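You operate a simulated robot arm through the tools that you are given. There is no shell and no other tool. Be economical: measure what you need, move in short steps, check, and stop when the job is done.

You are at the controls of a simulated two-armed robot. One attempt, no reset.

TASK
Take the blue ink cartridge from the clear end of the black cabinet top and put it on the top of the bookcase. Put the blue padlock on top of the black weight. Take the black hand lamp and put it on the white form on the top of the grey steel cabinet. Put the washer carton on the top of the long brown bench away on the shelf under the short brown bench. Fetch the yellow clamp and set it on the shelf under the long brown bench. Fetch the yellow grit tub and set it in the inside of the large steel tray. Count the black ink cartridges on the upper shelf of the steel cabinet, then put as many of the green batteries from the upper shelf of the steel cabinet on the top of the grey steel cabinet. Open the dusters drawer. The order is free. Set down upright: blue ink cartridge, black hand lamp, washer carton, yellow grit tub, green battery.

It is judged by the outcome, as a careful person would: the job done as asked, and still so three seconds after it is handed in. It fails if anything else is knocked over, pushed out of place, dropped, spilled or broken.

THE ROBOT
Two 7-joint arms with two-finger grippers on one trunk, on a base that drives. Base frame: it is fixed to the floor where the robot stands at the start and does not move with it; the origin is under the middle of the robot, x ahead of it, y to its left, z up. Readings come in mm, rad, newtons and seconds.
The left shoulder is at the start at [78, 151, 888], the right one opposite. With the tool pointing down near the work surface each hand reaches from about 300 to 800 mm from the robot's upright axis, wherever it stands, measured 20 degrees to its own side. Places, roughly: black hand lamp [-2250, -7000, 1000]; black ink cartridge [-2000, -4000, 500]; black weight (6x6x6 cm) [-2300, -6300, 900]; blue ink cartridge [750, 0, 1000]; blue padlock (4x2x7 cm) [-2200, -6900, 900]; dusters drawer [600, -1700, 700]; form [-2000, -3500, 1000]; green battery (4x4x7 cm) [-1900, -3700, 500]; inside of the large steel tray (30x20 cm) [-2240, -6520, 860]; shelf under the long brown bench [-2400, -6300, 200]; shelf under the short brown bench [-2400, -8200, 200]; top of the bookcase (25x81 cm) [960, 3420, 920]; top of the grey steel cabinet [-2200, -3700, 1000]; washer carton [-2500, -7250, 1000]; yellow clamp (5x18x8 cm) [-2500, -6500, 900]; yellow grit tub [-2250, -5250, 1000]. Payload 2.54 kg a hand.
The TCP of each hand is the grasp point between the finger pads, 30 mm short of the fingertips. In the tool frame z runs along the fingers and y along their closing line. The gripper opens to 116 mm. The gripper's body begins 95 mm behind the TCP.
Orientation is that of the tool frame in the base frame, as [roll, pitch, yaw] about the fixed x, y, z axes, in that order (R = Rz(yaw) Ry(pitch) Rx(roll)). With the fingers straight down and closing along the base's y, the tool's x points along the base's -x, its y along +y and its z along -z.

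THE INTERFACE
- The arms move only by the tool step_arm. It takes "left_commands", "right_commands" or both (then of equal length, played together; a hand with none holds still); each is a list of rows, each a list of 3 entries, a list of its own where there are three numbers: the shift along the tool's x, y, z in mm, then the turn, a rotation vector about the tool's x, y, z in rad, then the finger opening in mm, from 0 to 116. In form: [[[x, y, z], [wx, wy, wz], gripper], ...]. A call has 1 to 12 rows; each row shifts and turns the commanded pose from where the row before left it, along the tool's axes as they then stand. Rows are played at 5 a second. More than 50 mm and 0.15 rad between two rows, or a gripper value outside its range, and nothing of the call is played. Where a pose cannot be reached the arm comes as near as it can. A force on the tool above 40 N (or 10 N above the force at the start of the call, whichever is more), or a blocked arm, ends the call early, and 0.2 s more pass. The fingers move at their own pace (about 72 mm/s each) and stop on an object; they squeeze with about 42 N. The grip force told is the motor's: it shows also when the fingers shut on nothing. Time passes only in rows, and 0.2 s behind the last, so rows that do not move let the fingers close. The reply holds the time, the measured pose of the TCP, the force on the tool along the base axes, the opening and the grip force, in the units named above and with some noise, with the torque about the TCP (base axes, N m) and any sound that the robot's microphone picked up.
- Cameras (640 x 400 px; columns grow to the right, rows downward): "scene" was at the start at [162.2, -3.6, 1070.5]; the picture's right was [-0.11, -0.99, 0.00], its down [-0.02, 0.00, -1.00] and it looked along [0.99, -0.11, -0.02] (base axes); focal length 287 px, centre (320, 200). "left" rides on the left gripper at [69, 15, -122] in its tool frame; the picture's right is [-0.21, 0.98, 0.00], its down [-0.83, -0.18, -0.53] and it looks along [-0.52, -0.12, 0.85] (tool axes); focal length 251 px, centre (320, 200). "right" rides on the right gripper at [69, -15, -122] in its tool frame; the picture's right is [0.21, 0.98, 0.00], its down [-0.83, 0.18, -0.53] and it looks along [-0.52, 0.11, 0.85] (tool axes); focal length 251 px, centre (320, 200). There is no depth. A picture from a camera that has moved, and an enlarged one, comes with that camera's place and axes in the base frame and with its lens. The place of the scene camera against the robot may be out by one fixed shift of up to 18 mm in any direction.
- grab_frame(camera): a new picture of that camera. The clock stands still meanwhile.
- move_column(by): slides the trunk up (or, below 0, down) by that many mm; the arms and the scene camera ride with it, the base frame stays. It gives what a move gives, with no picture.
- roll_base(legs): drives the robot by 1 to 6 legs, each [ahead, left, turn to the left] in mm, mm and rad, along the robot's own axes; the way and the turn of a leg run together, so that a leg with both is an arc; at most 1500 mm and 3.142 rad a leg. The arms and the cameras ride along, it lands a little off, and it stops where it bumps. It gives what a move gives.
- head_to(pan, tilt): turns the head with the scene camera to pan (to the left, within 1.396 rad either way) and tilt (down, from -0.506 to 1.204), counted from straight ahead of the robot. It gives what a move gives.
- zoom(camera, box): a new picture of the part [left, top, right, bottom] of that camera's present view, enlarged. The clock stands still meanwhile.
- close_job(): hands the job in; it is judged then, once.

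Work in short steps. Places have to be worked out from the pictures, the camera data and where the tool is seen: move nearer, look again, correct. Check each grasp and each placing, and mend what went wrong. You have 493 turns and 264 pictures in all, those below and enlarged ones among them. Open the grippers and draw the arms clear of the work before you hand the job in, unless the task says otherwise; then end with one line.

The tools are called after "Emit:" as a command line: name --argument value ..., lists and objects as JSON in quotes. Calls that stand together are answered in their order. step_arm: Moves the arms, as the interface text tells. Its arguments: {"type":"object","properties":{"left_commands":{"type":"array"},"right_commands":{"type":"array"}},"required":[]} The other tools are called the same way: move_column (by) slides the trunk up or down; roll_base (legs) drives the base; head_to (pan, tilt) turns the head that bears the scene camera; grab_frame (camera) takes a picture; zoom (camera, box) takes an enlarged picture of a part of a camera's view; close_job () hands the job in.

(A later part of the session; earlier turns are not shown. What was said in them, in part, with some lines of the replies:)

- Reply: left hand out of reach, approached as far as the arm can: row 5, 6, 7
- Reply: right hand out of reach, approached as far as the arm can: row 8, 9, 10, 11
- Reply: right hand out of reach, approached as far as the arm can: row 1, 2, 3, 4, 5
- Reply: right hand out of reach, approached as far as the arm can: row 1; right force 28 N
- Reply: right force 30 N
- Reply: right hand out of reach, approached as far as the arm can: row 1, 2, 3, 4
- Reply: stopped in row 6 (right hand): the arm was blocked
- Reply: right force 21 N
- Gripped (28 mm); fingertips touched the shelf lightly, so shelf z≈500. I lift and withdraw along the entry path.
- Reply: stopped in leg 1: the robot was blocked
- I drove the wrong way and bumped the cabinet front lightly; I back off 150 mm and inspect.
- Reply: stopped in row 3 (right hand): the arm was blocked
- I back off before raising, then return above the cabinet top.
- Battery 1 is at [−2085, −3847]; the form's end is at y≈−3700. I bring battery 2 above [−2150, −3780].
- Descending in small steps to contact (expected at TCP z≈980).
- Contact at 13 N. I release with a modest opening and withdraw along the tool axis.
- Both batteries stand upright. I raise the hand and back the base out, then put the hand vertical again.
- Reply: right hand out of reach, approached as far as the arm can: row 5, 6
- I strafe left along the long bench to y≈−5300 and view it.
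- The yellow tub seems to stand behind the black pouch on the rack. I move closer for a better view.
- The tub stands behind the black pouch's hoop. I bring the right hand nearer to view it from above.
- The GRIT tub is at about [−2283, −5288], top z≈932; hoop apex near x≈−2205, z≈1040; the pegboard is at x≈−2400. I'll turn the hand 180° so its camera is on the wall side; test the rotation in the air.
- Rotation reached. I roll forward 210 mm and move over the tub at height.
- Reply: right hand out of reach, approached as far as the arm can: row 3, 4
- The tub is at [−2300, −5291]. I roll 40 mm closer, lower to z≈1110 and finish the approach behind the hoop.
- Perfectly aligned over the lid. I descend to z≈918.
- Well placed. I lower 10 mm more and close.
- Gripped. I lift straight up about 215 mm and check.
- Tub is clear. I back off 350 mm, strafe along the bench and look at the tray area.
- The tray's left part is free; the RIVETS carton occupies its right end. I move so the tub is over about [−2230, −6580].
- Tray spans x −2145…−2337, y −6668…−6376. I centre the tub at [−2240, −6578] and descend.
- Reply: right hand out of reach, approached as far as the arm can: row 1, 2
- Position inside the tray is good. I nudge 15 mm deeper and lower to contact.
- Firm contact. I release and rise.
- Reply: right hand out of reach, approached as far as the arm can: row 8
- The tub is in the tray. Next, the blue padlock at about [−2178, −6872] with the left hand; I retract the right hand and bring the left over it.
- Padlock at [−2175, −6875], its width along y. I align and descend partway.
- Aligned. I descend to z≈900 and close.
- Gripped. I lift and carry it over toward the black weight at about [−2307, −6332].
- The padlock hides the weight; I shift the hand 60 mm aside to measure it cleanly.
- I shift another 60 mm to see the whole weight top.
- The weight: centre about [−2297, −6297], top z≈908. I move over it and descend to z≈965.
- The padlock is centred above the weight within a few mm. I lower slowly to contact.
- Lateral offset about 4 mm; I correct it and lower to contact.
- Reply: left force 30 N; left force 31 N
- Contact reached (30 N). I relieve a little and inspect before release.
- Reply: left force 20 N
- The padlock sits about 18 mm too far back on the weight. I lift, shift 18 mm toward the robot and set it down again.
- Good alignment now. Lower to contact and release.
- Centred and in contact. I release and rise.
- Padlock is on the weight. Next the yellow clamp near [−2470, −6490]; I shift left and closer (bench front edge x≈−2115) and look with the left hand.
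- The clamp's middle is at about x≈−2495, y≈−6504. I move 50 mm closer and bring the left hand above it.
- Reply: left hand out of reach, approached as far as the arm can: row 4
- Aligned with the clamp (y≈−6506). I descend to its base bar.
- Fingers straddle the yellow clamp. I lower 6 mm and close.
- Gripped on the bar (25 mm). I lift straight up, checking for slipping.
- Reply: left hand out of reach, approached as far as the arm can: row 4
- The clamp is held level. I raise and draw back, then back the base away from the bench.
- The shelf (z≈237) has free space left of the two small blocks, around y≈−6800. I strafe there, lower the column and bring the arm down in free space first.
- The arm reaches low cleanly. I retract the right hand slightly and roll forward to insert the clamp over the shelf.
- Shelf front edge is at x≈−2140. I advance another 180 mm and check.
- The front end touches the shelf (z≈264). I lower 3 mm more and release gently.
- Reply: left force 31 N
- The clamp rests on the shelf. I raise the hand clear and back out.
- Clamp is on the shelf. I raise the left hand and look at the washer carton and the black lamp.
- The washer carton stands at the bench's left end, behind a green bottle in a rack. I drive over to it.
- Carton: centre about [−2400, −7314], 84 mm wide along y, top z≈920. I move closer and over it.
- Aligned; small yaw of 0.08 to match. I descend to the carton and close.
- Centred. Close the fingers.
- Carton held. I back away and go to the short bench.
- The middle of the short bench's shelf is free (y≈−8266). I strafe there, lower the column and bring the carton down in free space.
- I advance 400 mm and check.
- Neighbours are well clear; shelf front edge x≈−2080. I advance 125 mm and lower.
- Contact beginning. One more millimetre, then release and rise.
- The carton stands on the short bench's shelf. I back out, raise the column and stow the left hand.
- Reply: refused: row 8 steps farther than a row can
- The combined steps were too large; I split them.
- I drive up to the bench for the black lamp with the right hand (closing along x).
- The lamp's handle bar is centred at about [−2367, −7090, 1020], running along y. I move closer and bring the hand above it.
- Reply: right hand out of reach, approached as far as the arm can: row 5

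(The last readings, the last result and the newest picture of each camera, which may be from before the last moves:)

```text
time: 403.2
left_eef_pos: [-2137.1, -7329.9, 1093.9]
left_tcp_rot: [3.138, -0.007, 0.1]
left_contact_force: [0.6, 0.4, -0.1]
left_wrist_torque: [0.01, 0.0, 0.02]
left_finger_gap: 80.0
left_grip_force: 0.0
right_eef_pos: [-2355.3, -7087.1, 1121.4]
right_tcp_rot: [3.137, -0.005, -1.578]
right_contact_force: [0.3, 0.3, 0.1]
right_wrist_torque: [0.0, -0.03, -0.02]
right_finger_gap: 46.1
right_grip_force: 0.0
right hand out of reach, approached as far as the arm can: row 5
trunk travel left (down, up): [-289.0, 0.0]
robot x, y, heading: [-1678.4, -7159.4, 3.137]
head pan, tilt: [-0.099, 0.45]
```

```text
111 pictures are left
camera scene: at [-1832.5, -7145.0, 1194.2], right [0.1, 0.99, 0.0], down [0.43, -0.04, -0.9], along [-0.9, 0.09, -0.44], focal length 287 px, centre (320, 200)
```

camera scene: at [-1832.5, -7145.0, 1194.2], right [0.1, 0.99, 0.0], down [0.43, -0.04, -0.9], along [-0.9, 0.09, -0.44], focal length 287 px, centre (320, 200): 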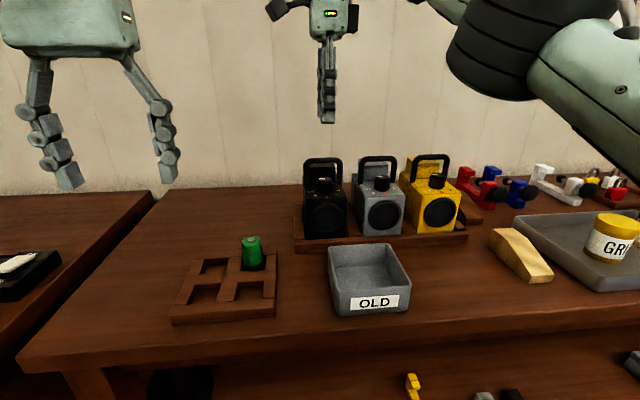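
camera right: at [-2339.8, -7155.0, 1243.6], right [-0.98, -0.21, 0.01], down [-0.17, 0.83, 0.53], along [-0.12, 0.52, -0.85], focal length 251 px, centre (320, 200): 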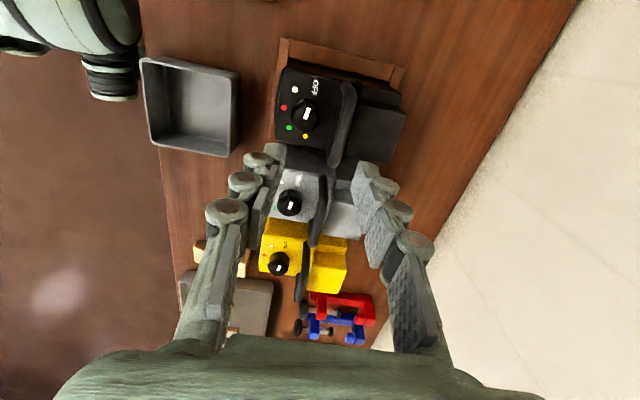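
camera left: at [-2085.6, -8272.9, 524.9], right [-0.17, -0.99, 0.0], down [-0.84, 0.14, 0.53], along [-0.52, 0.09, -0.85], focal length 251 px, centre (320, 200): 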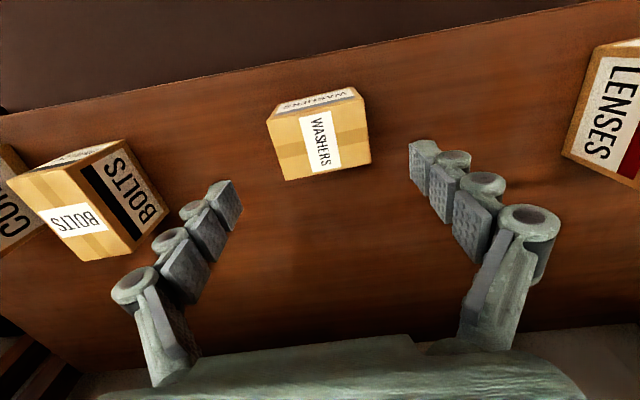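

The bar is at [−2377, −7099]. I lower to z≈1070 and align.

Emit:
step_arm --right_commands '[[[0, 0, 25], [0, 0, 0], 46], [[6, 8, 22], [0, 0, 0], 46], [[6, 14, 0], [0, 0, 0], 46]]'

Emit:
grab_frame --camera "right"

Emit:
zoom --camera "scene" --box '[260, 100, 420, 250]'

```text
time: 404.0
left_eef_pos: [-2136.2, -7330.0, 1094.2]
left_tcp_rot: [3.138, -0.007, 0.098]
left_contact_force: [-0.3, -0.3, -0.3]
left_wrist_torque: [0.03, 0.04, -0.01]
left_finger_gap: 80.0
left_grip_force: 0.0
right_eef_pos: [-2377.4, -7100.6, 1074.5]
right_tcp_rot: [3.137, -0.005, -1.574]
right_contact_force: [0.5, 1.1, 0.0]
right_wrist_torque: [0.02, 0.01, -0.02]
right_finger_gap: 45.8
right_grip_force: 0.0
trunk travel left (down, up): [-289.0, 0.0]
robot x, y, heading: [-1682.3, -7160.7, 3.135]
head pan, tilt: [-0.099, 0.45]
```

```text
110 pictures are left
camera right: at [-2362.4, -7168.1, 1197.5], right [-0.98, -0.21, 0.01], down [-0.17, 0.83, 0.53], along [-0.12, 0.52, -0.85], focal length 251 px, centre (320, 200)
```

right: 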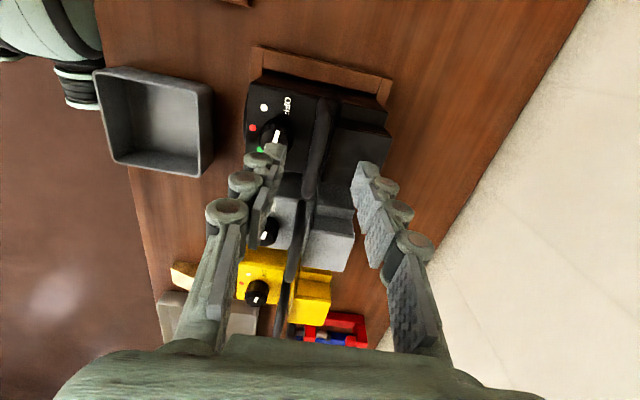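

```text
2.67 times, centred on (340, 175) of scene
camera zoom: at [-1832.5, -7145.3, 1194.3], right [0.1, 0.99, 0.0], down [0.43, -0.04, -0.9], along [-0.9, 0.09, -0.43], focal length 764 px, centre (267, 267)
```

zoom: 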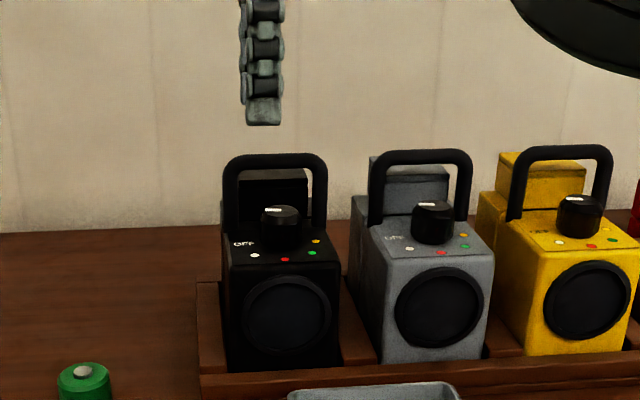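

Aligned; bar top is at about z≈1017. I descend 50 mm and check before closing.

Emit:
step_arm --right_commands '[[[-3, 0, 25], [0, 0, 0], 46], [[0, 0, 15], [0, 0, 0], 46], [[0, 0, 10], [0, 0, 0], 46]]'

Emit:
grab_frame --camera "right"

Emit:
zoom --camera "scene" --box '[260, 100, 420, 250]'

```text
time: 404.8
left_eef_pos: [-2137.2, -7328.0, 1094.4]
left_tcp_rot: [3.139, -0.007, 0.097]
left_contact_force: [-0.7, -0.9, -0.1]
left_wrist_torque: [0.0, -0.01, 0.0]
left_finger_gap: 80.2
left_grip_force: 0.0
right_eef_pos: [-2377.7, -7096.3, 1022.0]
right_tcp_rot: [3.136, -0.006, -1.576]
right_contact_force: [0.1, 0.4, -0.1]
right_wrist_torque: [0.02, 0.01, 0.02]
right_finger_gap: 45.6
right_grip_force: 0.2
trunk travel left (down, up): [-289.0, 0.0]
robot x, y, heading: [-1678.9, -7162.6, 3.138]
head pan, tilt: [-0.099, 0.45]
```

```text
108 pictures are left
camera right: at [-2363.1, -7163.0, 1146.1], right [-0.98, -0.21, 0.01], down [-0.17, 0.83, 0.53], along [-0.11, 0.52, -0.85], focal length 251 px, centre (320, 200)
```

right: 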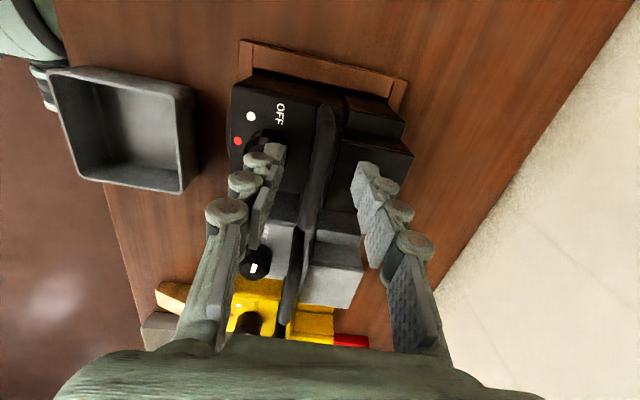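

```text
2.67 times, centred on (340, 175) of scene
camera zoom: at [-1832.7, -7144.2, 1194.2], right [0.1, 0.99, 0.0], down [0.43, -0.05, -0.9], along [-0.9, 0.09, -0.44], focal length 764 px, centre (267, 267)
```

zoom: 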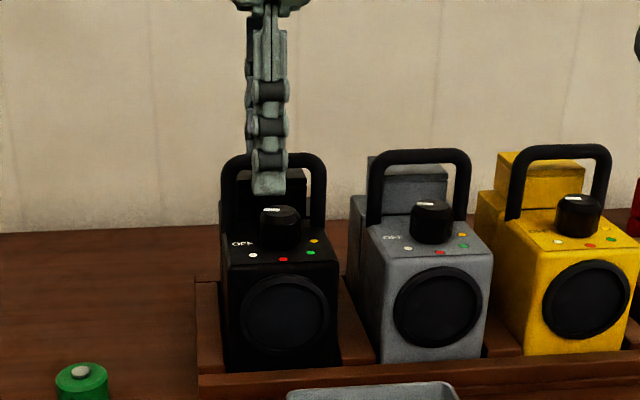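

The bar is between the fingers. I close.

Emit:
step_arm --right_commands '[[[0, 0, 0], [0, 0, 0], 25], [[0, 0, 0], [0, 0, 0], 5], [[0, 0, 0], [0, 0, 0], 5], [[0, 0, 0], [0, 0, 0], 5]]'

Emit:
grab_frame --camera "right"

```text
time: 405.8
left_eef_pos: [-2136.8, -7327.8, 1093.2]
left_tcp_rot: [3.138, -0.008, 0.098]
left_contact_force: [-0.1, 0.5, 0.6]
left_wrist_torque: [-0.02, 0.0, 0.04]
left_finger_gap: 80.0
left_grip_force: 0.1
right_eef_pos: [-2377.0, -7095.7, 1023.0]
right_tcp_rot: [3.137, -0.005, -1.578]
right_contact_force: [-0.1, 0.5, -0.4]
right_wrist_torque: [-0.02, -0.02, 0.0]
right_finger_gap: 10.6
right_grip_force: 37.9
trunk travel left (down, up): [-289.0, 0.0]
robot x, y, heading: [-1677.8, -7163.9, 3.137]
head pan, tilt: [-0.099, 0.45]
```

```text
106 pictures are left
camera right: at [-2363.2, -7163.3, 1146.1], right [-0.98, -0.21, 0.01], down [-0.17, 0.83, 0.53], along [-0.11, 0.52, -0.85], focal length 251 px, centre (320, 200)
```

right: 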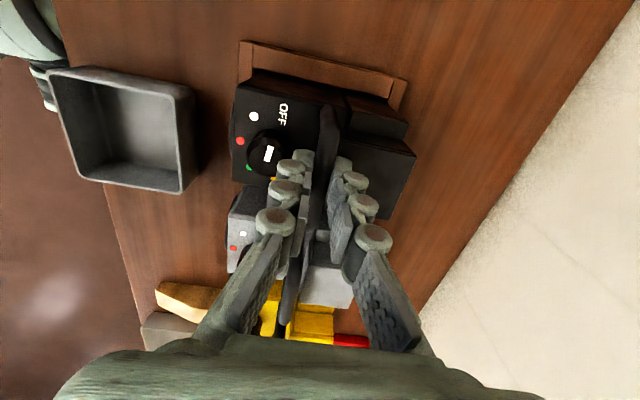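

Bar gripped. I lift 25 mm first and check the load.

Emit:
step_arm --right_commands '[[[0, 0, -8], [0, 0, 0], 5], [[0, 0, -12], [0, 0, 0], 5], [[0, 0, -10], [0, 0, 0], 5]]'

Emit:
zoom --camera "scene" --box '[240, 80, 440, 250]'

```text
time: 406.6
left_eef_pos: [-2137.5, -7328.8, 1093.1]
left_tcp_rot: [3.138, -0.008, 0.099]
left_contact_force: [0.1, -0.2, 0.3]
left_wrist_torque: [0.01, 0.01, -0.01]
left_finger_gap: 80.3
left_grip_force: 0.0
right_eef_pos: [-2377.2, -7097.9, 1053.3]
right_tcp_rot: [3.137, -0.005, -1.578]
right_contact_force: [-0.7, 0.3, -3.6]
right_wrist_torque: [-0.06, 0.03, -0.03]
right_finger_gap: 10.5
right_grip_force: 37.5
trunk travel left (down, up): [-289.0, 0.0]
robot x, y, heading: [-1675.1, -7161.8, 3.137]
head pan, tilt: [-0.099, 0.45]
```

```text
2.35 times, centred on (340, 165) of scene
camera zoom: at [-1832.9, -7144.4, 1194.2], right [0.1, 0.99, 0.0], down [0.43, -0.04, -0.9], along [-0.9, 0.09, -0.44], focal length 674 px, centre (273, 282)
```

zoom: 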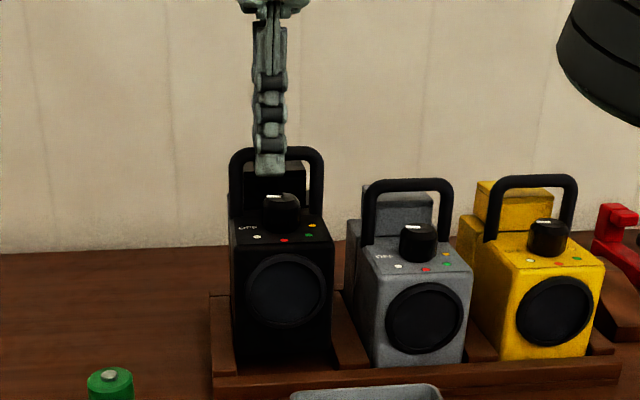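

The lamp lifts level. I raise further while drawing back, then back the base off.

Emit:
step_arm --right_commands '[[[0, 0, -30], [0, 0, 0], 5], [[0, -15, -20], [0, 0, 0], 5], [[0, -25, -22], [0, 0, 0], 5], [[0, -25, -20], [0, 0, 0], 5], [[0, -25, -10], [0, 0, 0], 5]]'

Emit:
grab_frame --camera "scene"

```text
time: 407.8
left_eef_pos: [-2136.7, -7327.8, 1092.6]
left_tcp_rot: [3.138, -0.009, 0.098]
left_contact_force: [0.9, 0.2, 0.2]
left_wrist_torque: [-0.02, 0.01, 0.03]
left_finger_gap: 80.3
left_grip_force: 0.1
right_eef_pos: [-2287.1, -7097.6, 1155.5]
right_tcp_rot: [3.137, -0.006, -1.58]
right_contact_force: [0.1, 1.3, -4.1]
right_wrist_torque: [-0.05, 0.0, -0.02]
right_finger_gap: 10.5
right_grip_force: 38.2
trunk travel left (down, up): [-289.0, 0.0]
robot x, y, heading: [-1677.3, -7159.1, 3.137]
head pan, tilt: [-0.099, 0.45]
```

```text
104 pictures are left
camera scene: at [-1832.5, -7144.0, 1194.2], right [0.1, 0.99, 0.0], down [0.43, -0.05, -0.9], along [-0.9, 0.09, -0.44], focal length 287 px, centre (320, 200)
```

scene: 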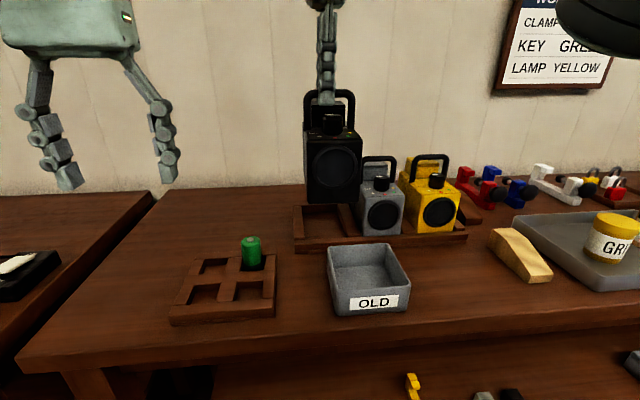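

Now back away and carry the lamp to the grey steel cabinet.

Emit:
roll_base --legs '[[-750, 0, 0], [0, -1200, 0], [0, -1200, 0]]'

Emit:
roll_base --legs '[[0, -1080, 0]]'

Emit:
grab_frame --camera "scene"

```text
time: 435.1
left_eef_pos: [-1374.8, -4890.4, 1093.1]
left_tcp_rot: [3.138, -0.007, 0.102]
left_contact_force: [-0.7, -0.1, -0.4]
left_wrist_torque: [0.01, -0.01, 0.0]
left_finger_gap: 80.1
left_grip_force: 0.2
right_eef_pos: [-1525.3, -4658.3, 1155.5]
right_tcp_rot: [3.136, -0.006, -1.574]
right_contact_force: [0.2, -0.1, -4.8]
right_wrist_torque: [-0.03, -0.04, 0.01]
right_finger_gap: 10.5
right_grip_force: 37.8
trunk travel left (down, up): [-289.0, 0.0]
robot x, y, heading: [-912.3, -4720.3, 3.144]
head pan, tilt: [-0.099, 0.45]
```

```text
time: 445.7
left_eef_pos: [-1373.9, -3809.7, 1093.6]
left_tcp_rot: [3.137, -0.007, 0.101]
left_contact_force: [0.0, -0.5, 0.1]
left_wrist_torque: [0.04, 0.0, 0.01]
left_finger_gap: 79.7
left_grip_force: 0.1
right_eef_pos: [-1523.3, -3577.9, 1156.4]
right_tcp_rot: [3.137, -0.005, -1.575]
right_contact_force: [-0.3, 0.3, -3.8]
right_wrist_torque: [-0.04, 0.02, -0.01]
right_finger_gap: 10.5
right_grip_force: 38.2
trunk travel left (down, up): [-289.0, 0.0]
robot x, y, heading: [-915.6, -3642.6, 3.138]
head pan, tilt: [-0.099, 0.45]
```

```text
103 pictures are left
camera scene: at [-1069.2, -3624.8, 1194.2], right [0.1, 0.99, 0.0], down [0.43, -0.04, -0.9], along [-0.9, 0.09, -0.44], focal length 287 px, centre (320, 200)
```

scene: 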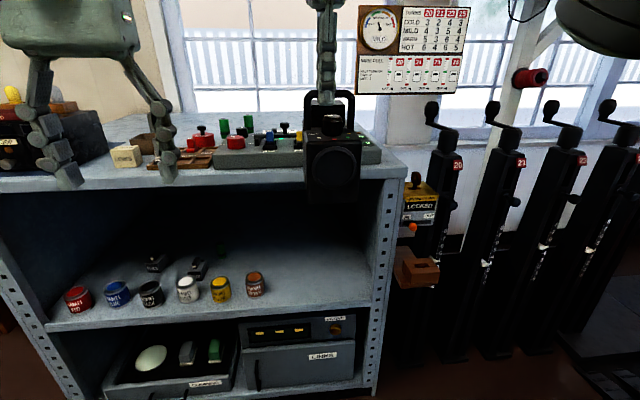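

Before crossing the lever panel (knob tops ≈1040) I need the lamp bottom above it, i.e. TCP ≈1205. I back up a bit and test how far the arm reaches at that height.

Emit:
roll_base --legs '[[-150, 0, 0]]'

Emit:
step_arm --right_commands '[[[0, 0, -30], [0, 0, 0], 5], [[0, 0, -25], [0, 0, 0], 5], [[0, 20, 0], [0, 0, 0], 5], [[0, 20, 0], [0, 0, 0], 5], [[0, 20, 0], [0, 0, 0], 5]]'

```text
time: 447.1
left_eef_pos: [-1221.7, -3808.4, 1093.8]
left_tcp_rot: [3.138, -0.007, 0.096]
left_contact_force: [0.4, -0.4, 0.6]
left_wrist_torque: [0.02, -0.02, 0.0]
left_finger_gap: 79.7
left_grip_force: 0.0
right_eef_pos: [-1371.7, -3575.6, 1156.4]
right_tcp_rot: [3.136, -0.006, -1.579]
right_contact_force: [1.0, -0.6, -4.9]
right_wrist_torque: [-0.08, 0.07, 0.04]
right_finger_gap: 10.7
right_grip_force: 37.8
trunk travel left (down, up): [-289.0, 0.0]
robot x, y, heading: [-764.8, -3643.7, 3.14]
head pan, tilt: [-0.099, 0.45]
```

```text
time: 448.3
left_eef_pos: [-1222.6, -3808.5, 1094.0]
left_tcp_rot: [3.137, -0.008, 0.098]
left_contact_force: [-0.6, -0.1, 0.5]
left_wrist_torque: [0.01, -0.02, -0.01]
left_finger_gap: 79.9
left_grip_force: 0.0
right_eef_pos: [-1397.7, -3575.9, 1193.6]
right_tcp_rot: [3.139, -0.003, -1.578]
right_contact_force: [-0.9, 0.5, -5.1]
right_wrist_torque: [-0.09, -0.02, 0.02]
right_finger_gap: 10.9
right_grip_force: 37.7
right hand out of reach, approached as far as the arm can: row 3, 4, 5
trunk travel left (down, up): [-289.0, 0.0]
robot x, y, heading: [-761.7, -3640.0, 3.14]
head pan, tilt: [-0.099, 0.45]
```

At z≈1205 the reach is ~612 mm. I'll turn the lamp 90° (narrow side along x) to clear the panel, and align the hand with the right shoulder for more reach.

Emit:
step_arm --right_commands '[[[0, -20, 0], [0, 0, -0.14], 5], [[0, 0, 0], [0, 0, -0.14], 5], [[0, 0, 0], [0, 0, -0.14], 5], [[0, 0, 0], [0, 0, -0.14], 5], [[0, 0, 0], [0, 0, -0.14], 5], [[0, 0, 0], [0, 0, -0.14], 5], [[0, 0, 0], [0, 0, -0.14], 5], [[0, 0, 0], [0, 0, -0.14], 5], [[0, 0, 0], [0, 0, -0.14], 5], [[0, 0, 0], [0, 0, -0.14], 5], [[0, 0, 0], [0, 0, -0.14], 5], [[0, 0, 0], [0, 0, -0.035], 5]]'

Emit:
roll_base --legs '[[0, 90, 0]]'

Emit:
step_arm --right_commands '[[[0, -25, -5], [0, 0, 0], 5], [[0, -25, -5], [0, 0, 0], 5], [[0, -30, -5], [0, 0, 0], 5]]'

Emit:
grab_frame --camera "scene"

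```text
time: 450.9
left_eef_pos: [-1223.5, -3808.5, 1093.0]
left_tcp_rot: [3.137, -0.006, 0.098]
left_contact_force: [0.3, -0.1, -0.4]
left_wrist_torque: [0.0, -0.01, 0.03]
left_finger_gap: 79.8
left_grip_force: 0.1
right_eef_pos: [-1377.2, -3576.4, 1195.2]
right_tcp_rot: [3.136, 0.005, -0.003]
right_contact_force: [0.5, 0.3, -5.0]
right_wrist_torque: [-0.01, -0.07, -0.01]
right_finger_gap: 10.5
right_grip_force: 37.9
trunk travel left (down, up): [-289.0, 0.0]
robot x, y, heading: [-762.5, -3646.5, 3.138]
head pan, tilt: [-0.099, 0.45]
```

```text
time: 452.4
left_eef_pos: [-1224.3, -3898.4, 1093.1]
left_tcp_rot: [3.138, -0.005, 0.097]
left_contact_force: [-0.5, -0.4, 0.3]
left_wrist_torque: [-0.01, 0.01, 0.01]
left_finger_gap: 80.2
left_grip_force: 0.1
right_eef_pos: [-1377.1, -3665.9, 1194.6]
right_tcp_rot: [3.137, 0.006, -0.006]
right_contact_force: [-0.5, 0.2, -4.3]
right_wrist_torque: [0.0, -0.02, -0.02]
right_finger_gap: 10.6
right_grip_force: 38.4
trunk travel left (down, up): [-289.0, 0.0]
robot x, y, heading: [-760.6, -3731.1, 3.132]
head pan, tilt: [-0.099, 0.45]
```

```text
time: 453.2
left_eef_pos: [-1224.0, -3897.8, 1093.2]
left_tcp_rot: [3.138, -0.008, 0.095]
left_contact_force: [0.1, -0.6, -0.4]
left_wrist_torque: [-0.01, -0.01, -0.02]
left_finger_gap: 80.3
left_grip_force: 0.0
right_eef_pos: [-1376.5, -3584.6, 1209.8]
right_tcp_rot: [3.134, 0.004, -0.005]
right_contact_force: [-0.6, 0.0, -4.4]
right_wrist_torque: [-0.02, -0.06, 0.01]
right_finger_gap: 10.7
right_grip_force: 37.6
trunk travel left (down, up): [-289.0, 0.0]
robot x, y, heading: [-760.2, -3730.4, 3.138]
head pan, tilt: [-0.099, 0.45]
```

```text
102 pictures are left
camera scene: at [-919.0, -3714.5, 1194.2], right [0.11, 0.99, 0.0], down [0.43, -0.05, -0.9], along [-0.9, 0.09, -0.44], focal length 287 px, centre (320, 200)
```

scene: 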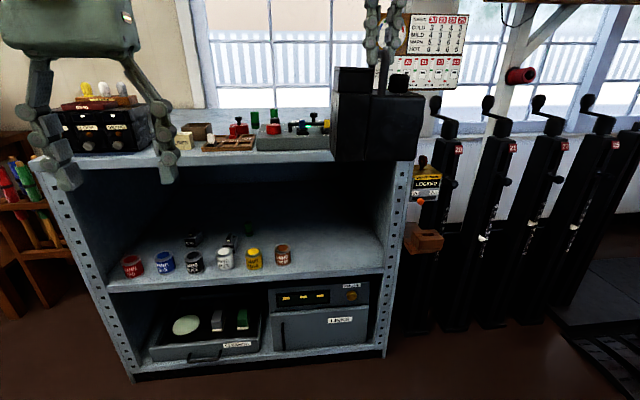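

I raise and retract the left hand, then roll forward 450 mm with the lamp at full height and check the clearance.

Emit:
step_arm --left_commands '[[[25, 0, -35], [0, 0, 0], 80], [[25, 0, -35], [0, 0, 0], 80], [[25, 0, -20], [0, 0, 0], 80]]'

Emit:
roll_base --legs '[[400, 0, 0]]'

Emit:
head_to --pan -0.2 --tilt 0.3

Emit:
grab_frame --camera "scene"

```text
time: 454.0
left_eef_pos: [-1149.2, -3889.9, 1184.8]
left_tcp_rot: [3.138, -0.006, 0.097]
left_contact_force: [0.7, -0.3, 0.7]
left_wrist_torque: [0.0, 0.03, -0.05]
left_finger_gap: 80.2
left_grip_force: 0.0
right_eef_pos: [-1377.1, -3586.6, 1210.3]
right_tcp_rot: [3.136, 0.007, -0.006]
right_contact_force: [0.5, 0.1, -4.3]
right_wrist_torque: [0.0, 0.0, 0.03]
right_finger_gap: 10.4
right_grip_force: 38.0
trunk travel left (down, up): [-289.0, 0.0]
robot x, y, heading: [-767.3, -3730.9, 3.134]
head pan, tilt: [-0.099, 0.45]
```

```text
time: 456.5
left_eef_pos: [-1546.5, -3892.5, 1183.2]
left_tcp_rot: [3.139, -0.005, 0.105]
left_contact_force: [0.2, -0.4, -0.1]
left_wrist_torque: [-0.02, 0.01, 0.01]
left_finger_gap: 79.9
left_grip_force: 0.1
right_eef_pos: [-1777.0, -3591.7, 1209.9]
right_tcp_rot: [3.134, 0.007, 0.005]
right_contact_force: [4.7, -0.1, -3.5]
right_wrist_torque: [0.01, -0.68, 0.21]
right_finger_gap: 10.7
right_grip_force: 37.6
trunk travel left (down, up): [-289.0, 0.0]
robot x, y, heading: [-1164.1, -3733.6, -3.145]
head pan, tilt: [-0.099, 0.45]
```

```text
time: 457.2
left_eef_pos: [-1547.0, -3893.0, 1183.4]
left_tcp_rot: [3.138, -0.006, 0.105]
left_contact_force: [0.5, 0.2, 0.4]
left_wrist_torque: [0.03, -0.02, -0.03]
left_finger_gap: 79.8
left_grip_force: 0.0
right_eef_pos: [-1775.8, -3590.7, 1208.4]
right_tcp_rot: [3.136, 0.003, 0.005]
right_contact_force: [4.1, 0.2, -5.9]
right_wrist_torque: [-0.01, -0.65, 0.18]
right_finger_gap: 10.4
right_grip_force: 38.0
trunk travel left (down, up): [-289.0, 0.0]
robot x, y, heading: [-1161.8, -3731.3, -3.135]
head pan, tilt: [-0.201, 0.3]
```

```text
101 pictures are left
camera scene: at [-1317.9, -3706.5, 1208.1], right [0.2, 0.98, 0.0], down [0.29, -0.06, -0.96], along [-0.94, 0.19, -0.3], focal length 287 px, centre (320, 200)
```

scene: 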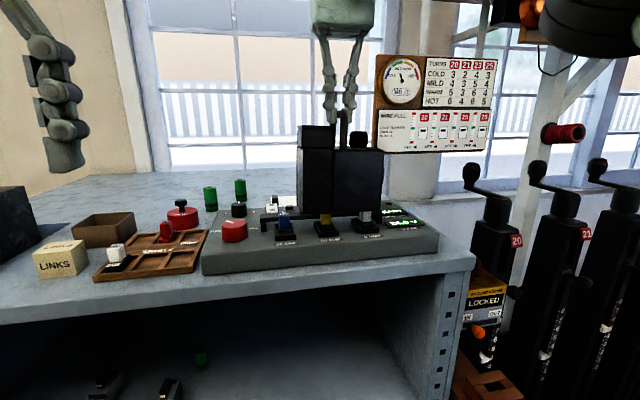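

There is a small lateral force, so the lamp may be touching a switch. I zoom in.

Emit:
zoom --camera "scene" --box '[200, 110, 450, 280]'

Emit:
grab_frame --camera "right"

```text
2.35 times, centred on (325, 195) of scene
camera zoom: at [-1317.9, -3706.5, 1208.1], right [0.2, 0.98, 0.0], down [0.29, -0.06, -0.96], along [-0.94, 0.19, -0.3], focal length 674 px, centre (308, 212)
```

zoom: 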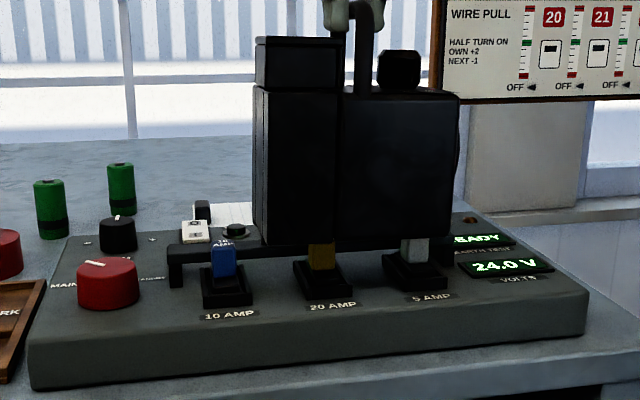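

```text
99 pictures are left
camera right: at [-1707.2, -3573.7, 1331.4], right [0.22, -0.98, 0.01], down [-0.82, -0.18, 0.54], along [-0.52, -0.12, -0.84], focal length 251 px, centre (320, 200)
```

right: 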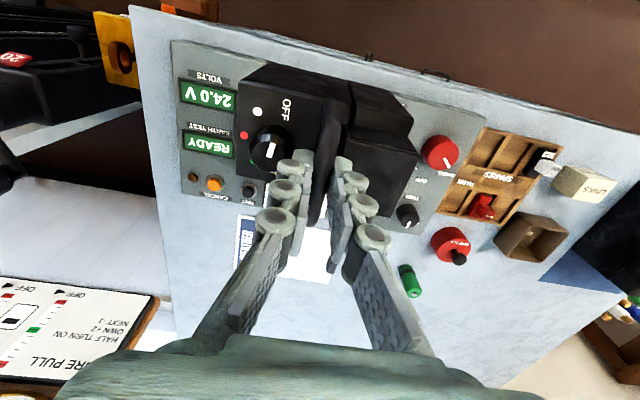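

The lamp's leading edge touched the tall stalk knob of the panel (y≈−3634). I back off at once and inspect.

Emit:
roll_base --legs '[[-120, 0, 0]]'

Emit:
grab_frame --camera "scene"

Emit:
zoom --camera "scene" --box '[170, 130, 420, 290]'

```text
time: 458.5
left_eef_pos: [-1425.1, -3893.9, 1184.5]
left_tcp_rot: [3.138, -0.007, 0.107]
left_contact_force: [0.3, 0.7, 0.7]
left_wrist_torque: [-0.03, 0.03, -0.01]
left_finger_gap: 80.3
left_grip_force: 0.0
right_eef_pos: [-1656.3, -3590.2, 1209.7]
right_tcp_rot: [3.137, 0.005, 0.004]
right_contact_force: [0.2, 0.7, -4.0]
right_wrist_torque: [-0.02, 0.03, -0.01]
right_finger_gap: 10.3
right_grip_force: 38.0
trunk travel left (down, up): [-289.0, 0.0]
robot x, y, heading: [-1043.7, -3736.5, -3.137]
head pan, tilt: [-0.201, 0.3]
```

```text
98 pictures are left
camera scene: at [-1196.6, -3706.2, 1208.2], right [0.2, 0.98, 0.0], down [0.29, -0.06, -0.96], along [-0.94, 0.19, -0.3], focal length 287 px, centre (320, 200)
```

scene: 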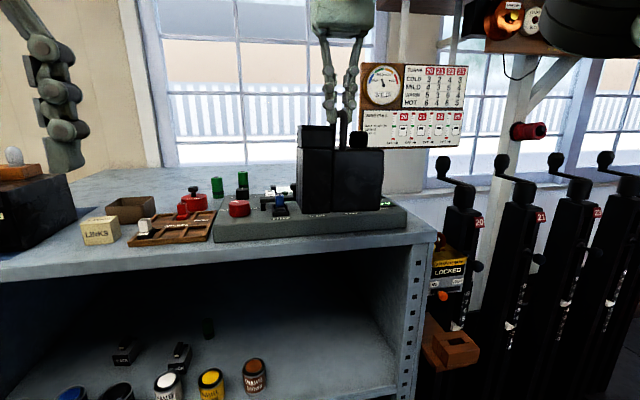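

```text
2.50 times, centred on (295, 210) of scene
camera zoom: at [-1196.6, -3706.2, 1208.2], right [0.2, 0.98, 0.0], down [0.29, -0.06, -0.96], along [-0.94, 0.19, -0.3], focal length 716 px, centre (382, 175)
```

zoom: 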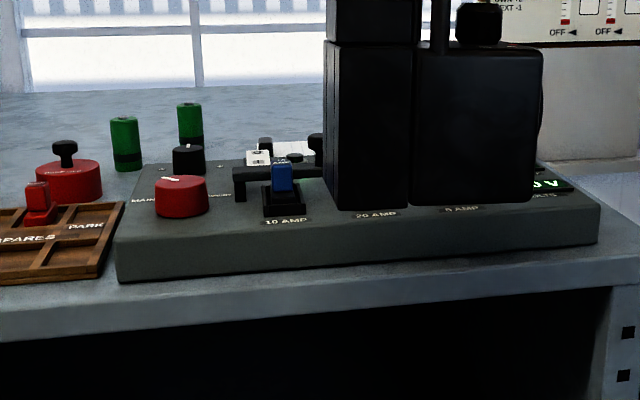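

The panel looks undisturbed. I raise the lamp further by drawing the hand slightly in, and shift 60 mm to the right to avoid the stalk.

Emit:
step_arm --right_commands '[[[20, 0, -8], [0, 0, 0], 5], [[20, 0, -8], [0, 0, 0], 5], [[0, 0, -10], [0, 0, 0], 5], [[0, 0, -10], [0, 0, 0], 5]]'

Emit:
roll_base --legs '[[0, -62, 0]]'

Emit:
head_to --pan -0.1 --tilt 0.3

Emit:
zoom --camera "scene" --box '[170, 130, 420, 290]'

```text
time: 459.5
left_eef_pos: [-1425.2, -3893.4, 1184.0]
left_tcp_rot: [3.138, -0.006, 0.107]
left_contact_force: [-0.7, 0.5, 0.6]
left_wrist_torque: [0.0, 0.02, 0.0]
left_finger_gap: 80.1
left_grip_force: 0.0
right_eef_pos: [-1615.8, -3591.3, 1247.5]
right_tcp_rot: [3.134, 0.005, 0.006]
right_contact_force: [-0.7, -0.6, -4.8]
right_wrist_torque: [-0.01, -0.03, -0.03]
right_finger_gap: 10.5
right_grip_force: 38.0
trunk travel left (down, up): [-289.0, 0.0]
robot x, y, heading: [-1044.6, -3729.9, -3.144]
head pan, tilt: [-0.201, 0.3]
```

```text
time: 460.7
left_eef_pos: [-1427.1, -3831.9, 1183.1]
left_tcp_rot: [3.136, -0.008, 0.107]
left_contact_force: [-0.6, -0.7, -0.6]
left_wrist_torque: [-0.02, 0.0, 0.01]
left_finger_gap: 80.2
left_grip_force: 0.0
right_eef_pos: [-1615.8, -3530.6, 1247.0]
right_tcp_rot: [3.135, 0.006, 0.004]
right_contact_force: [-0.3, 0.5, -4.5]
right_wrist_torque: [-0.02, 0.01, -0.01]
right_finger_gap: 10.6
right_grip_force: 37.7
trunk travel left (down, up): [-289.0, 0.0]
robot x, y, heading: [-1041.5, -3671.2, -3.141]
head pan, tilt: [-0.201, 0.3]
```

```text
time: 461.4
left_eef_pos: [-1426.7, -3831.7, 1185.2]
left_tcp_rot: [3.137, -0.007, 0.105]
left_contact_force: [0.4, 0.6, -0.8]
left_wrist_torque: [0.0, 0.0, 0.03]
left_finger_gap: 80.0
left_grip_force: 0.0
right_eef_pos: [-1615.6, -3531.4, 1246.1]
right_tcp_rot: [3.135, 0.004, 0.005]
right_contact_force: [0.4, 1.0, -4.2]
right_wrist_torque: [0.02, -0.01, 0.0]
right_finger_gap: 10.4
right_grip_force: 38.1
trunk travel left (down, up): [-289.0, 0.0]
robot x, y, heading: [-1042.9, -3667.9, -3.139]
head pan, tilt: [-0.099, 0.3]
```

```text
2.50 times, centred on (295, 210) of scene
camera zoom: at [-1199.0, -3655.3, 1208.1], right [0.1, 1.0, 0.0], down [0.29, -0.03, -0.96], along [-0.95, 0.09, -0.3], focal length 716 px, centre (382, 175)
```

zoom: 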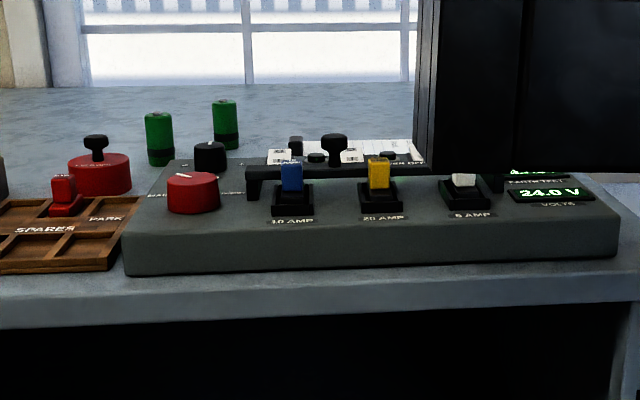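

The lamp now hangs well above all knobs. I roll forward 315 mm.

Emit:
roll_base --legs '[[200, 0, 0], [115, 0, 0]]'

Emit:
grab_frame --camera "scene"

Emit:
grab_frame --camera "right"

```text
time: 463.8
left_eef_pos: [-1742.3, -3837.8, 1182.6]
left_tcp_rot: [3.136, -0.009, 0.113]
left_contact_force: [-0.1, -0.4, -0.8]
left_wrist_torque: [0.01, -0.03, -0.01]
left_finger_gap: 80.2
left_grip_force: 0.0
right_eef_pos: [-1934.8, -3538.1, 1246.0]
right_tcp_rot: [3.135, 0.004, 0.009]
right_contact_force: [-0.1, -0.8, -4.6]
right_wrist_torque: [-0.03, -0.02, -0.04]
right_finger_gap: 10.6
right_grip_force: 37.9
trunk travel left (down, up): [-289.0, 0.0]
robot x, y, heading: [-1357.0, -3673.3, -3.133]
head pan, tilt: [-0.099, 0.3]
```

```text
95 pictures are left
camera scene: at [-1516.2, -3658.8, 1208.0], right [0.09, 1.0, 0.0], down [0.3, -0.03, -0.95], along [-0.95, 0.09, -0.3], focal length 287 px, centre (320, 200)
```

scene: 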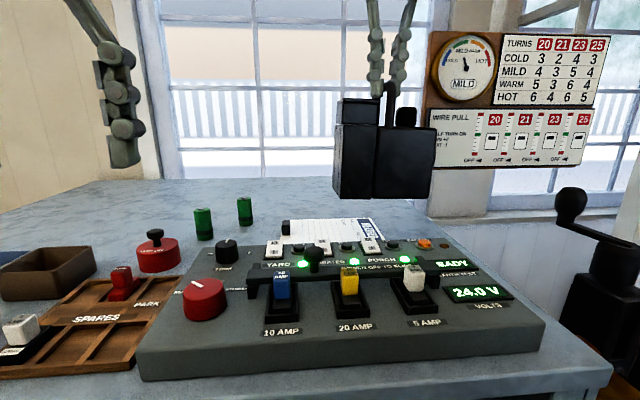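

```text
94 pictures are left
camera right: at [-1865.5, -3519.4, 1367.5], right [0.23, -0.97, 0.01], down [-0.82, -0.19, 0.54], along [-0.52, -0.13, -0.84], focal length 251 px, centre (320, 200)
```

right: 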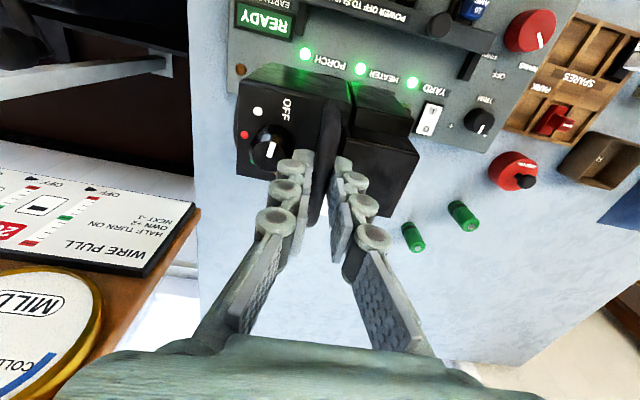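

Past the knobs. I now extend and lower in stages behind the panel toward the form.

Emit:
step_arm --right_commands '[[[-20, 0, 18], [0, 0, 0], 5], [[-20, 0, 20], [0, 0, 0], 5], [[-18, 0, 10], [0, 0, 0], 5], [[-17, 0, 12], [0, 0, 0], 5]]'

Emit:
step_arm --right_commands '[[[-15, 15, 20], [0, 0, 0], 5], [[-15, 18, 20], [0, 0, 0], 5], [[-12, 18, 15], [0, 0, 0], 5]]'

Emit:
grab_frame --camera "scene"

Emit:
grab_frame --camera "right"

```text
time: 464.8
left_eef_pos: [-1744.0, -3837.6, 1183.2]
left_tcp_rot: [3.137, -0.007, 0.113]
left_contact_force: [-0.7, -0.4, 0.1]
left_wrist_torque: [0.03, 0.01, -0.01]
left_finger_gap: 80.3
left_grip_force: 0.0
right_eef_pos: [-2008.5, -3537.6, 1185.8]
right_tcp_rot: [3.135, 0.002, 0.012]
right_contact_force: [0.2, 1.0, -4.2]
right_wrist_torque: [-0.02, -0.02, -0.03]
right_finger_gap: 10.5
right_grip_force: 38.1
trunk travel left (down, up): [-289.0, 0.0]
robot x, y, heading: [-1358.3, -3673.5, -3.13]
head pan, tilt: [-0.099, 0.3]
```

```text
time: 465.6
left_eef_pos: [-1742.9, -3837.9, 1183.9]
left_tcp_rot: [3.137, -0.007, 0.114]
left_contact_force: [0.1, 0.9, -0.8]
left_wrist_torque: [0.0, -0.01, 0.01]
left_finger_gap: 80.1
left_grip_force: 0.0
right_eef_pos: [-2043.8, -3577.9, 1133.6]
right_tcp_rot: [3.133, 0.003, 0.01]
right_contact_force: [-1.0, -0.2, -4.6]
right_wrist_torque: [0.0, -0.04, 0.0]
right_finger_gap: 10.5
right_grip_force: 37.8
right hand out of reach, approached as far as the arm can: row 2, 3
trunk travel left (down, up): [-289.0, 0.0]
robot x, y, heading: [-1357.5, -3677.1, -3.133]
head pan, tilt: [-0.099, 0.3]
```

```text
93 pictures are left
camera scene: at [-1516.1, -3658.5, 1208.0], right [0.09, 1.0, 0.0], down [0.3, -0.03, -0.95], along [-0.95, 0.09, -0.3], focal length 287 px, centre (320, 200)
```

scene: 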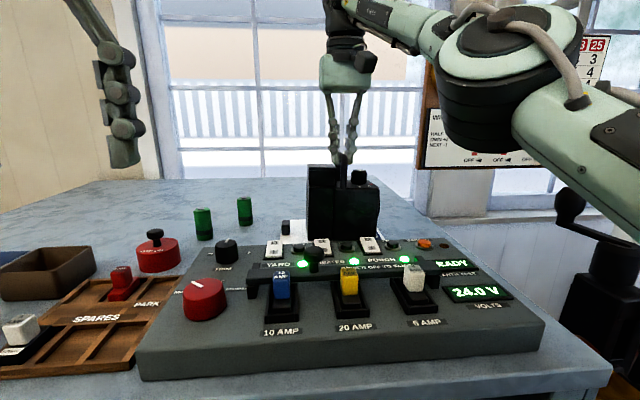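

```text
92 pictures are left
camera right: at [-1973.8, -3559.4, 1255.9], right [0.23, -0.97, 0.01], down [-0.82, -0.19, 0.54], along [-0.52, -0.13, -0.84], focal length 251 px, centre (320, 200)
```

right: 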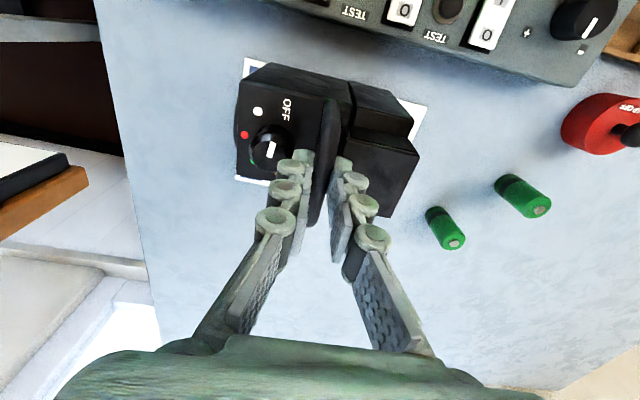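

The hand view gives the form as x −2006…−2160, y −3698…−3486. I lower and push deeper to centre the lamp on it.

Emit:
step_arm --right_commands '[[[-8, 7, 12], [0, 0, 0], 5], [[-10, 7, 8], [0, 0, 0], 5], [[-12, 0, 4], [0, 0, 0], 5]]'

Emit:
grab_frame --camera "right"

Emit:
zoom --camera "scene" --box '[230, 130, 430, 280]'

```text
time: 466.4
left_eef_pos: [-1741.9, -3837.9, 1185.2]
left_tcp_rot: [3.139, -0.007, 0.112]
left_contact_force: [0.3, -0.4, -0.6]
left_wrist_torque: [0.02, 0.0, -0.04]
left_finger_gap: 79.8
left_grip_force: 0.0
right_eef_pos: [-2047.5, -3584.4, 1122.9]
right_tcp_rot: [3.136, 0.007, 0.01]
right_contact_force: [-0.6, -0.8, 1.4]
right_wrist_torque: [0.0, 0.26, 0.04]
right_finger_gap: 10.4
right_grip_force: 37.4
right hand out of reach, approached as far as the arm can: row 2, 3
trunk travel left (down, up): [-289.0, 0.0]
robot x, y, heading: [-1361.6, -3676.0, -3.132]
head pan, tilt: [-0.099, 0.3]
```

```text
91 pictures are left
camera right: at [-1978.0, -3567.4, 1244.4], right [0.23, -0.97, 0.0], down [-0.82, -0.19, 0.54], along [-0.52, -0.13, -0.84], focal length 251 px, centre (320, 200)
```

right: 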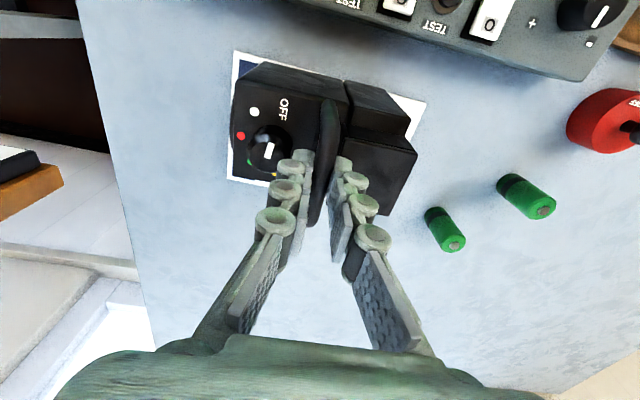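

```text
2.67 times, centred on (330, 205) of scene
camera zoom: at [-1514.8, -3659.0, 1208.2], right [0.09, 1.0, 0.0], down [0.29, -0.03, -0.96], along [-0.95, 0.09, -0.3], focal length 764 px, centre (293, 187)
```

zoom: 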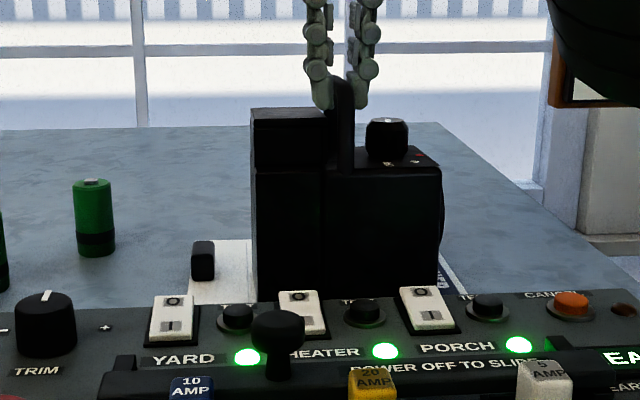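

The load has shifted (about 6 N support) though I expect contact slightly lower. I lower 3 mm and read the force.

Emit:
step_arm --right_commands '[[[0, 0, 2], [0, 0, 0], 5], [[0, 0, 1], [0, 0, 0], 5]]'

Emit:
zoom --camera "right" --box '[200, 30, 460, 240]'

```text
time: 467.0
left_eef_pos: [-1739.8, -3838.0, 1184.6]
left_tcp_rot: [3.138, -0.007, 0.113]
left_contact_force: [0.0, -0.6, 0.7]
left_wrist_torque: [0.01, 0.01, 0.01]
left_finger_gap: 79.9
left_grip_force: 0.0
right_eef_pos: [-2046.4, -3585.7, 1122.5]
right_tcp_rot: [3.133, 0.008, 0.011]
right_contact_force: [-0.6, -1.7, 11.7]
right_wrist_torque: [-0.05, 0.73, 0.09]
right_finger_gap: 10.6
right_grip_force: 37.9
trunk travel left (down, up): [-289.0, 0.0]
robot x, y, heading: [-1358.9, -3674.7, -3.126]
head pan, tilt: [-0.099, 0.3]
```

```text
1.90 times, centred on (330, 135) of right
camera zoom: at [-1977.2, -3567.2, 1243.9], right [0.23, -0.97, 0.0], down [-0.82, -0.19, 0.54], along [-0.53, -0.13, -0.84], focal length 479 px, centre (301, 324)
```

zoom: 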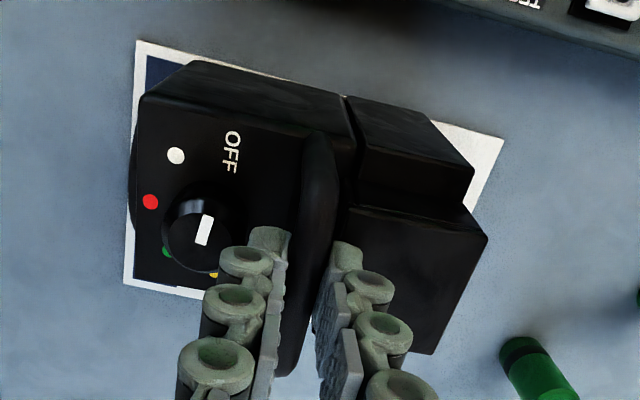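

It is standing on the form (the lamp is taller than I estimated), fully inside the sheet's outline. I release slowly.

Emit:
step_arm --right_commands '[[[0, 0, -0.5], [0, 0, 0], 12], [[0, 0, 0], [0, 0, 0], 20], [[0, 0, 0], [0, 0, 0], 34], [[0, 0, 0], [0, 0, 0], 46], [[0, 0, 0], [0, 0, 0], 46]]'

Emit:
grab_frame --camera "right"

Emit:
zoom --camera "scene" --box '[230, 130, 430, 280]'

```text
time: 468.2
left_eef_pos: [-1741.3, -3838.8, 1184.1]
left_tcp_rot: [3.139, -0.006, 0.114]
left_contact_force: [-0.4, 0.0, -0.9]
left_wrist_torque: [0.01, -0.02, 0.01]
left_finger_gap: 80.1
left_grip_force: 0.1
right_eef_pos: [-2048.6, -3585.0, 1120.0]
right_tcp_rot: [3.138, 0.004, 0.011]
right_contact_force: [0.0, 0.1, 0.1]
right_wrist_torque: [0.01, 0.0, -0.01]
right_finger_gap: 46.3
right_grip_force: 0.0
trunk travel left (down, up): [-289.0, 0.0]
robot x, y, heading: [-1358.8, -3673.6, -3.129]
head pan, tilt: [-0.099, 0.3]
```

```text
88 pictures are left
camera right: at [-1978.6, -3567.3, 1242.0], right [0.23, -0.97, 0.01], down [-0.82, -0.19, 0.54], along [-0.52, -0.13, -0.84], focal length 251 px, centre (320, 200)
```

right: 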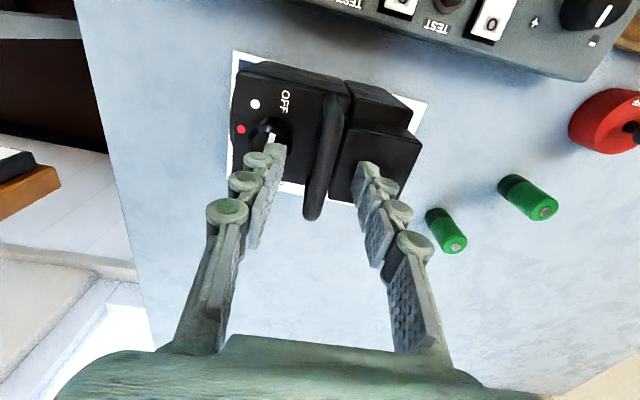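

```text
2.67 times, centred on (330, 205) of scene
camera zoom: at [-1515.0, -3658.8, 1208.2], right [0.09, 1.0, 0.0], down [0.29, -0.03, -0.96], along [-0.95, 0.09, -0.3], focal length 764 px, centre (293, 187)
```

zoom: 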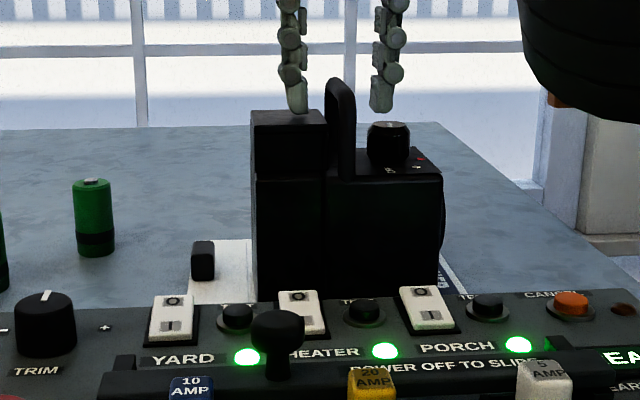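

The lamp stands upright on the form. I raise the hand straight up and back out.

Emit:
step_arm --right_commands '[[[0, 0, -20], [0, 0, 0], 46], [[5, 0, -25], [0, 0, 0], 46], [[15, 0, -25], [0, 0, 0], 46], [[20, 0, -20], [0, 0, 0], 46]]'

Emit:
grab_frame --camera "right"

```text
time: 469.2
left_eef_pos: [-1740.8, -3837.9, 1183.5]
left_tcp_rot: [3.139, -0.004, 0.112]
left_contact_force: [0.3, -0.2, -0.2]
left_wrist_torque: [-0.01, 0.03, 0.01]
left_finger_gap: 80.2
left_grip_force: 0.0
right_eef_pos: [-1996.7, -3588.3, 1191.5]
right_tcp_rot: [3.136, 0.006, 0.011]
right_contact_force: [0.8, 0.4, -0.4]
right_wrist_torque: [-0.01, 0.02, 0.03]
right_finger_gap: 46.1
right_grip_force: 0.1
right hand out of reach, approached as far as the arm can: row 1, 2
trunk travel left (down, up): [-289.0, 0.0]
robot x, y, heading: [-1359.2, -3673.6, -3.134]
head pan, tilt: [-0.099, 0.3]
```

```text
86 pictures are left
camera right: at [-1928.4, -3569.6, 1313.9], right [0.23, -0.97, 0.01], down [-0.82, -0.19, 0.54], along [-0.52, -0.13, -0.84], focal length 251 px, centre (320, 200)
```

right: 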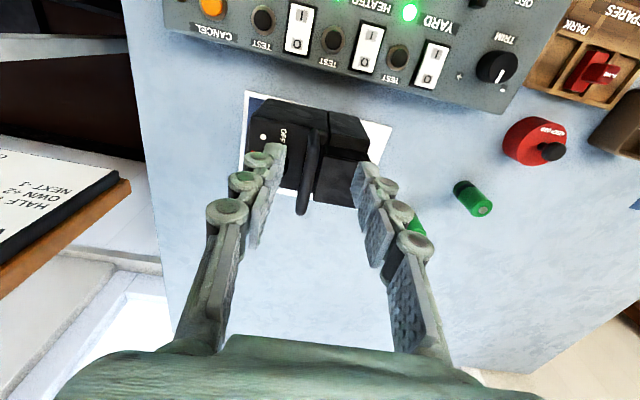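

Clear of the lamp. I back off and take a final look at the cabinet top.

Emit:
roll_base --legs '[[-450, 0, 0]]'

Emit:
head_to --pan 0 --tilt 0.35

Emit:
zoom --camera "scene" --box '[120, 100, 480, 340]'

```text
time: 472.0
left_eef_pos: [-1290.0, -3832.2, 1183.8]
left_tcp_rot: [3.138, -0.009, 0.099]
left_contact_force: [-0.3, 0.0, 0.5]
left_wrist_torque: [0.03, 0.01, 0.01]
left_finger_gap: 80.1
left_grip_force: 0.0
right_eef_pos: [-1544.5, -3578.1, 1191.4]
right_tcp_rot: [3.135, 0.005, -0.001]
right_contact_force: [0.6, 0.0, 0.0]
right_wrist_torque: [-0.01, 0.01, 0.02]
right_finger_gap: 46.0
right_grip_force: 0.1
trunk travel left (down, up): [-289.0, 0.0]
robot x, y, heading: [-904.8, -3671.7, 3.136]
head pan, tilt: [-0.099, 0.3]
```

```text
time: 472.6
left_eef_pos: [-1290.3, -3832.3, 1183.9]
left_tcp_rot: [3.138, -0.008, 0.099]
left_contact_force: [-0.4, -0.2, 0.1]
left_wrist_torque: [-0.01, 0.02, -0.01]
left_finger_gap: 79.8
left_grip_force: 0.1
right_eef_pos: [-1545.6, -3578.2, 1191.1]
right_tcp_rot: [3.135, 0.006, -0.003]
right_contact_force: [-0.3, 0.1, -0.5]
right_wrist_torque: [-0.01, -0.01, 0.01]
right_finger_gap: 45.9
right_grip_force: 0.1
trunk travel left (down, up): [-289.0, 0.0]
robot x, y, heading: [-902.6, -3672.7, 3.143]
head pan, tilt: [0.0, 0.351]
```

```text
1.67 times, centred on (300, 220) of scene
camera zoom: at [-1062.8, -3664.5, 1203.5], right [0.0, 1.0, 0.0], down [0.34, 0.0, -0.94], along [-0.94, 0.0, -0.34], focal length 478 px, centre (353, 167)
```

zoom: 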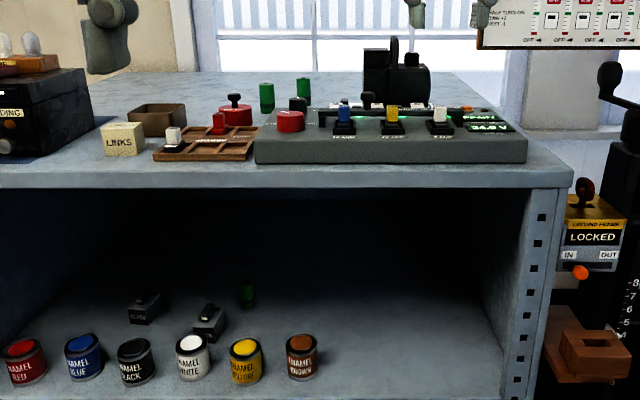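

All items are placed, the drawer is open, and both grippers are open and clear of the work. I hand the job in.

Emit:
close_job

```text
The job is handed in.
```

The job is handed in, and every task was done as asked. I counted two black ink cartridges on the upper shelf, so two green batteries now stand on the grey steel cabinet. The robot bumped twice along the way, against the front of the steel cabinet and a knob on the lever panel, and I saw nothing moved or knocked over either time.
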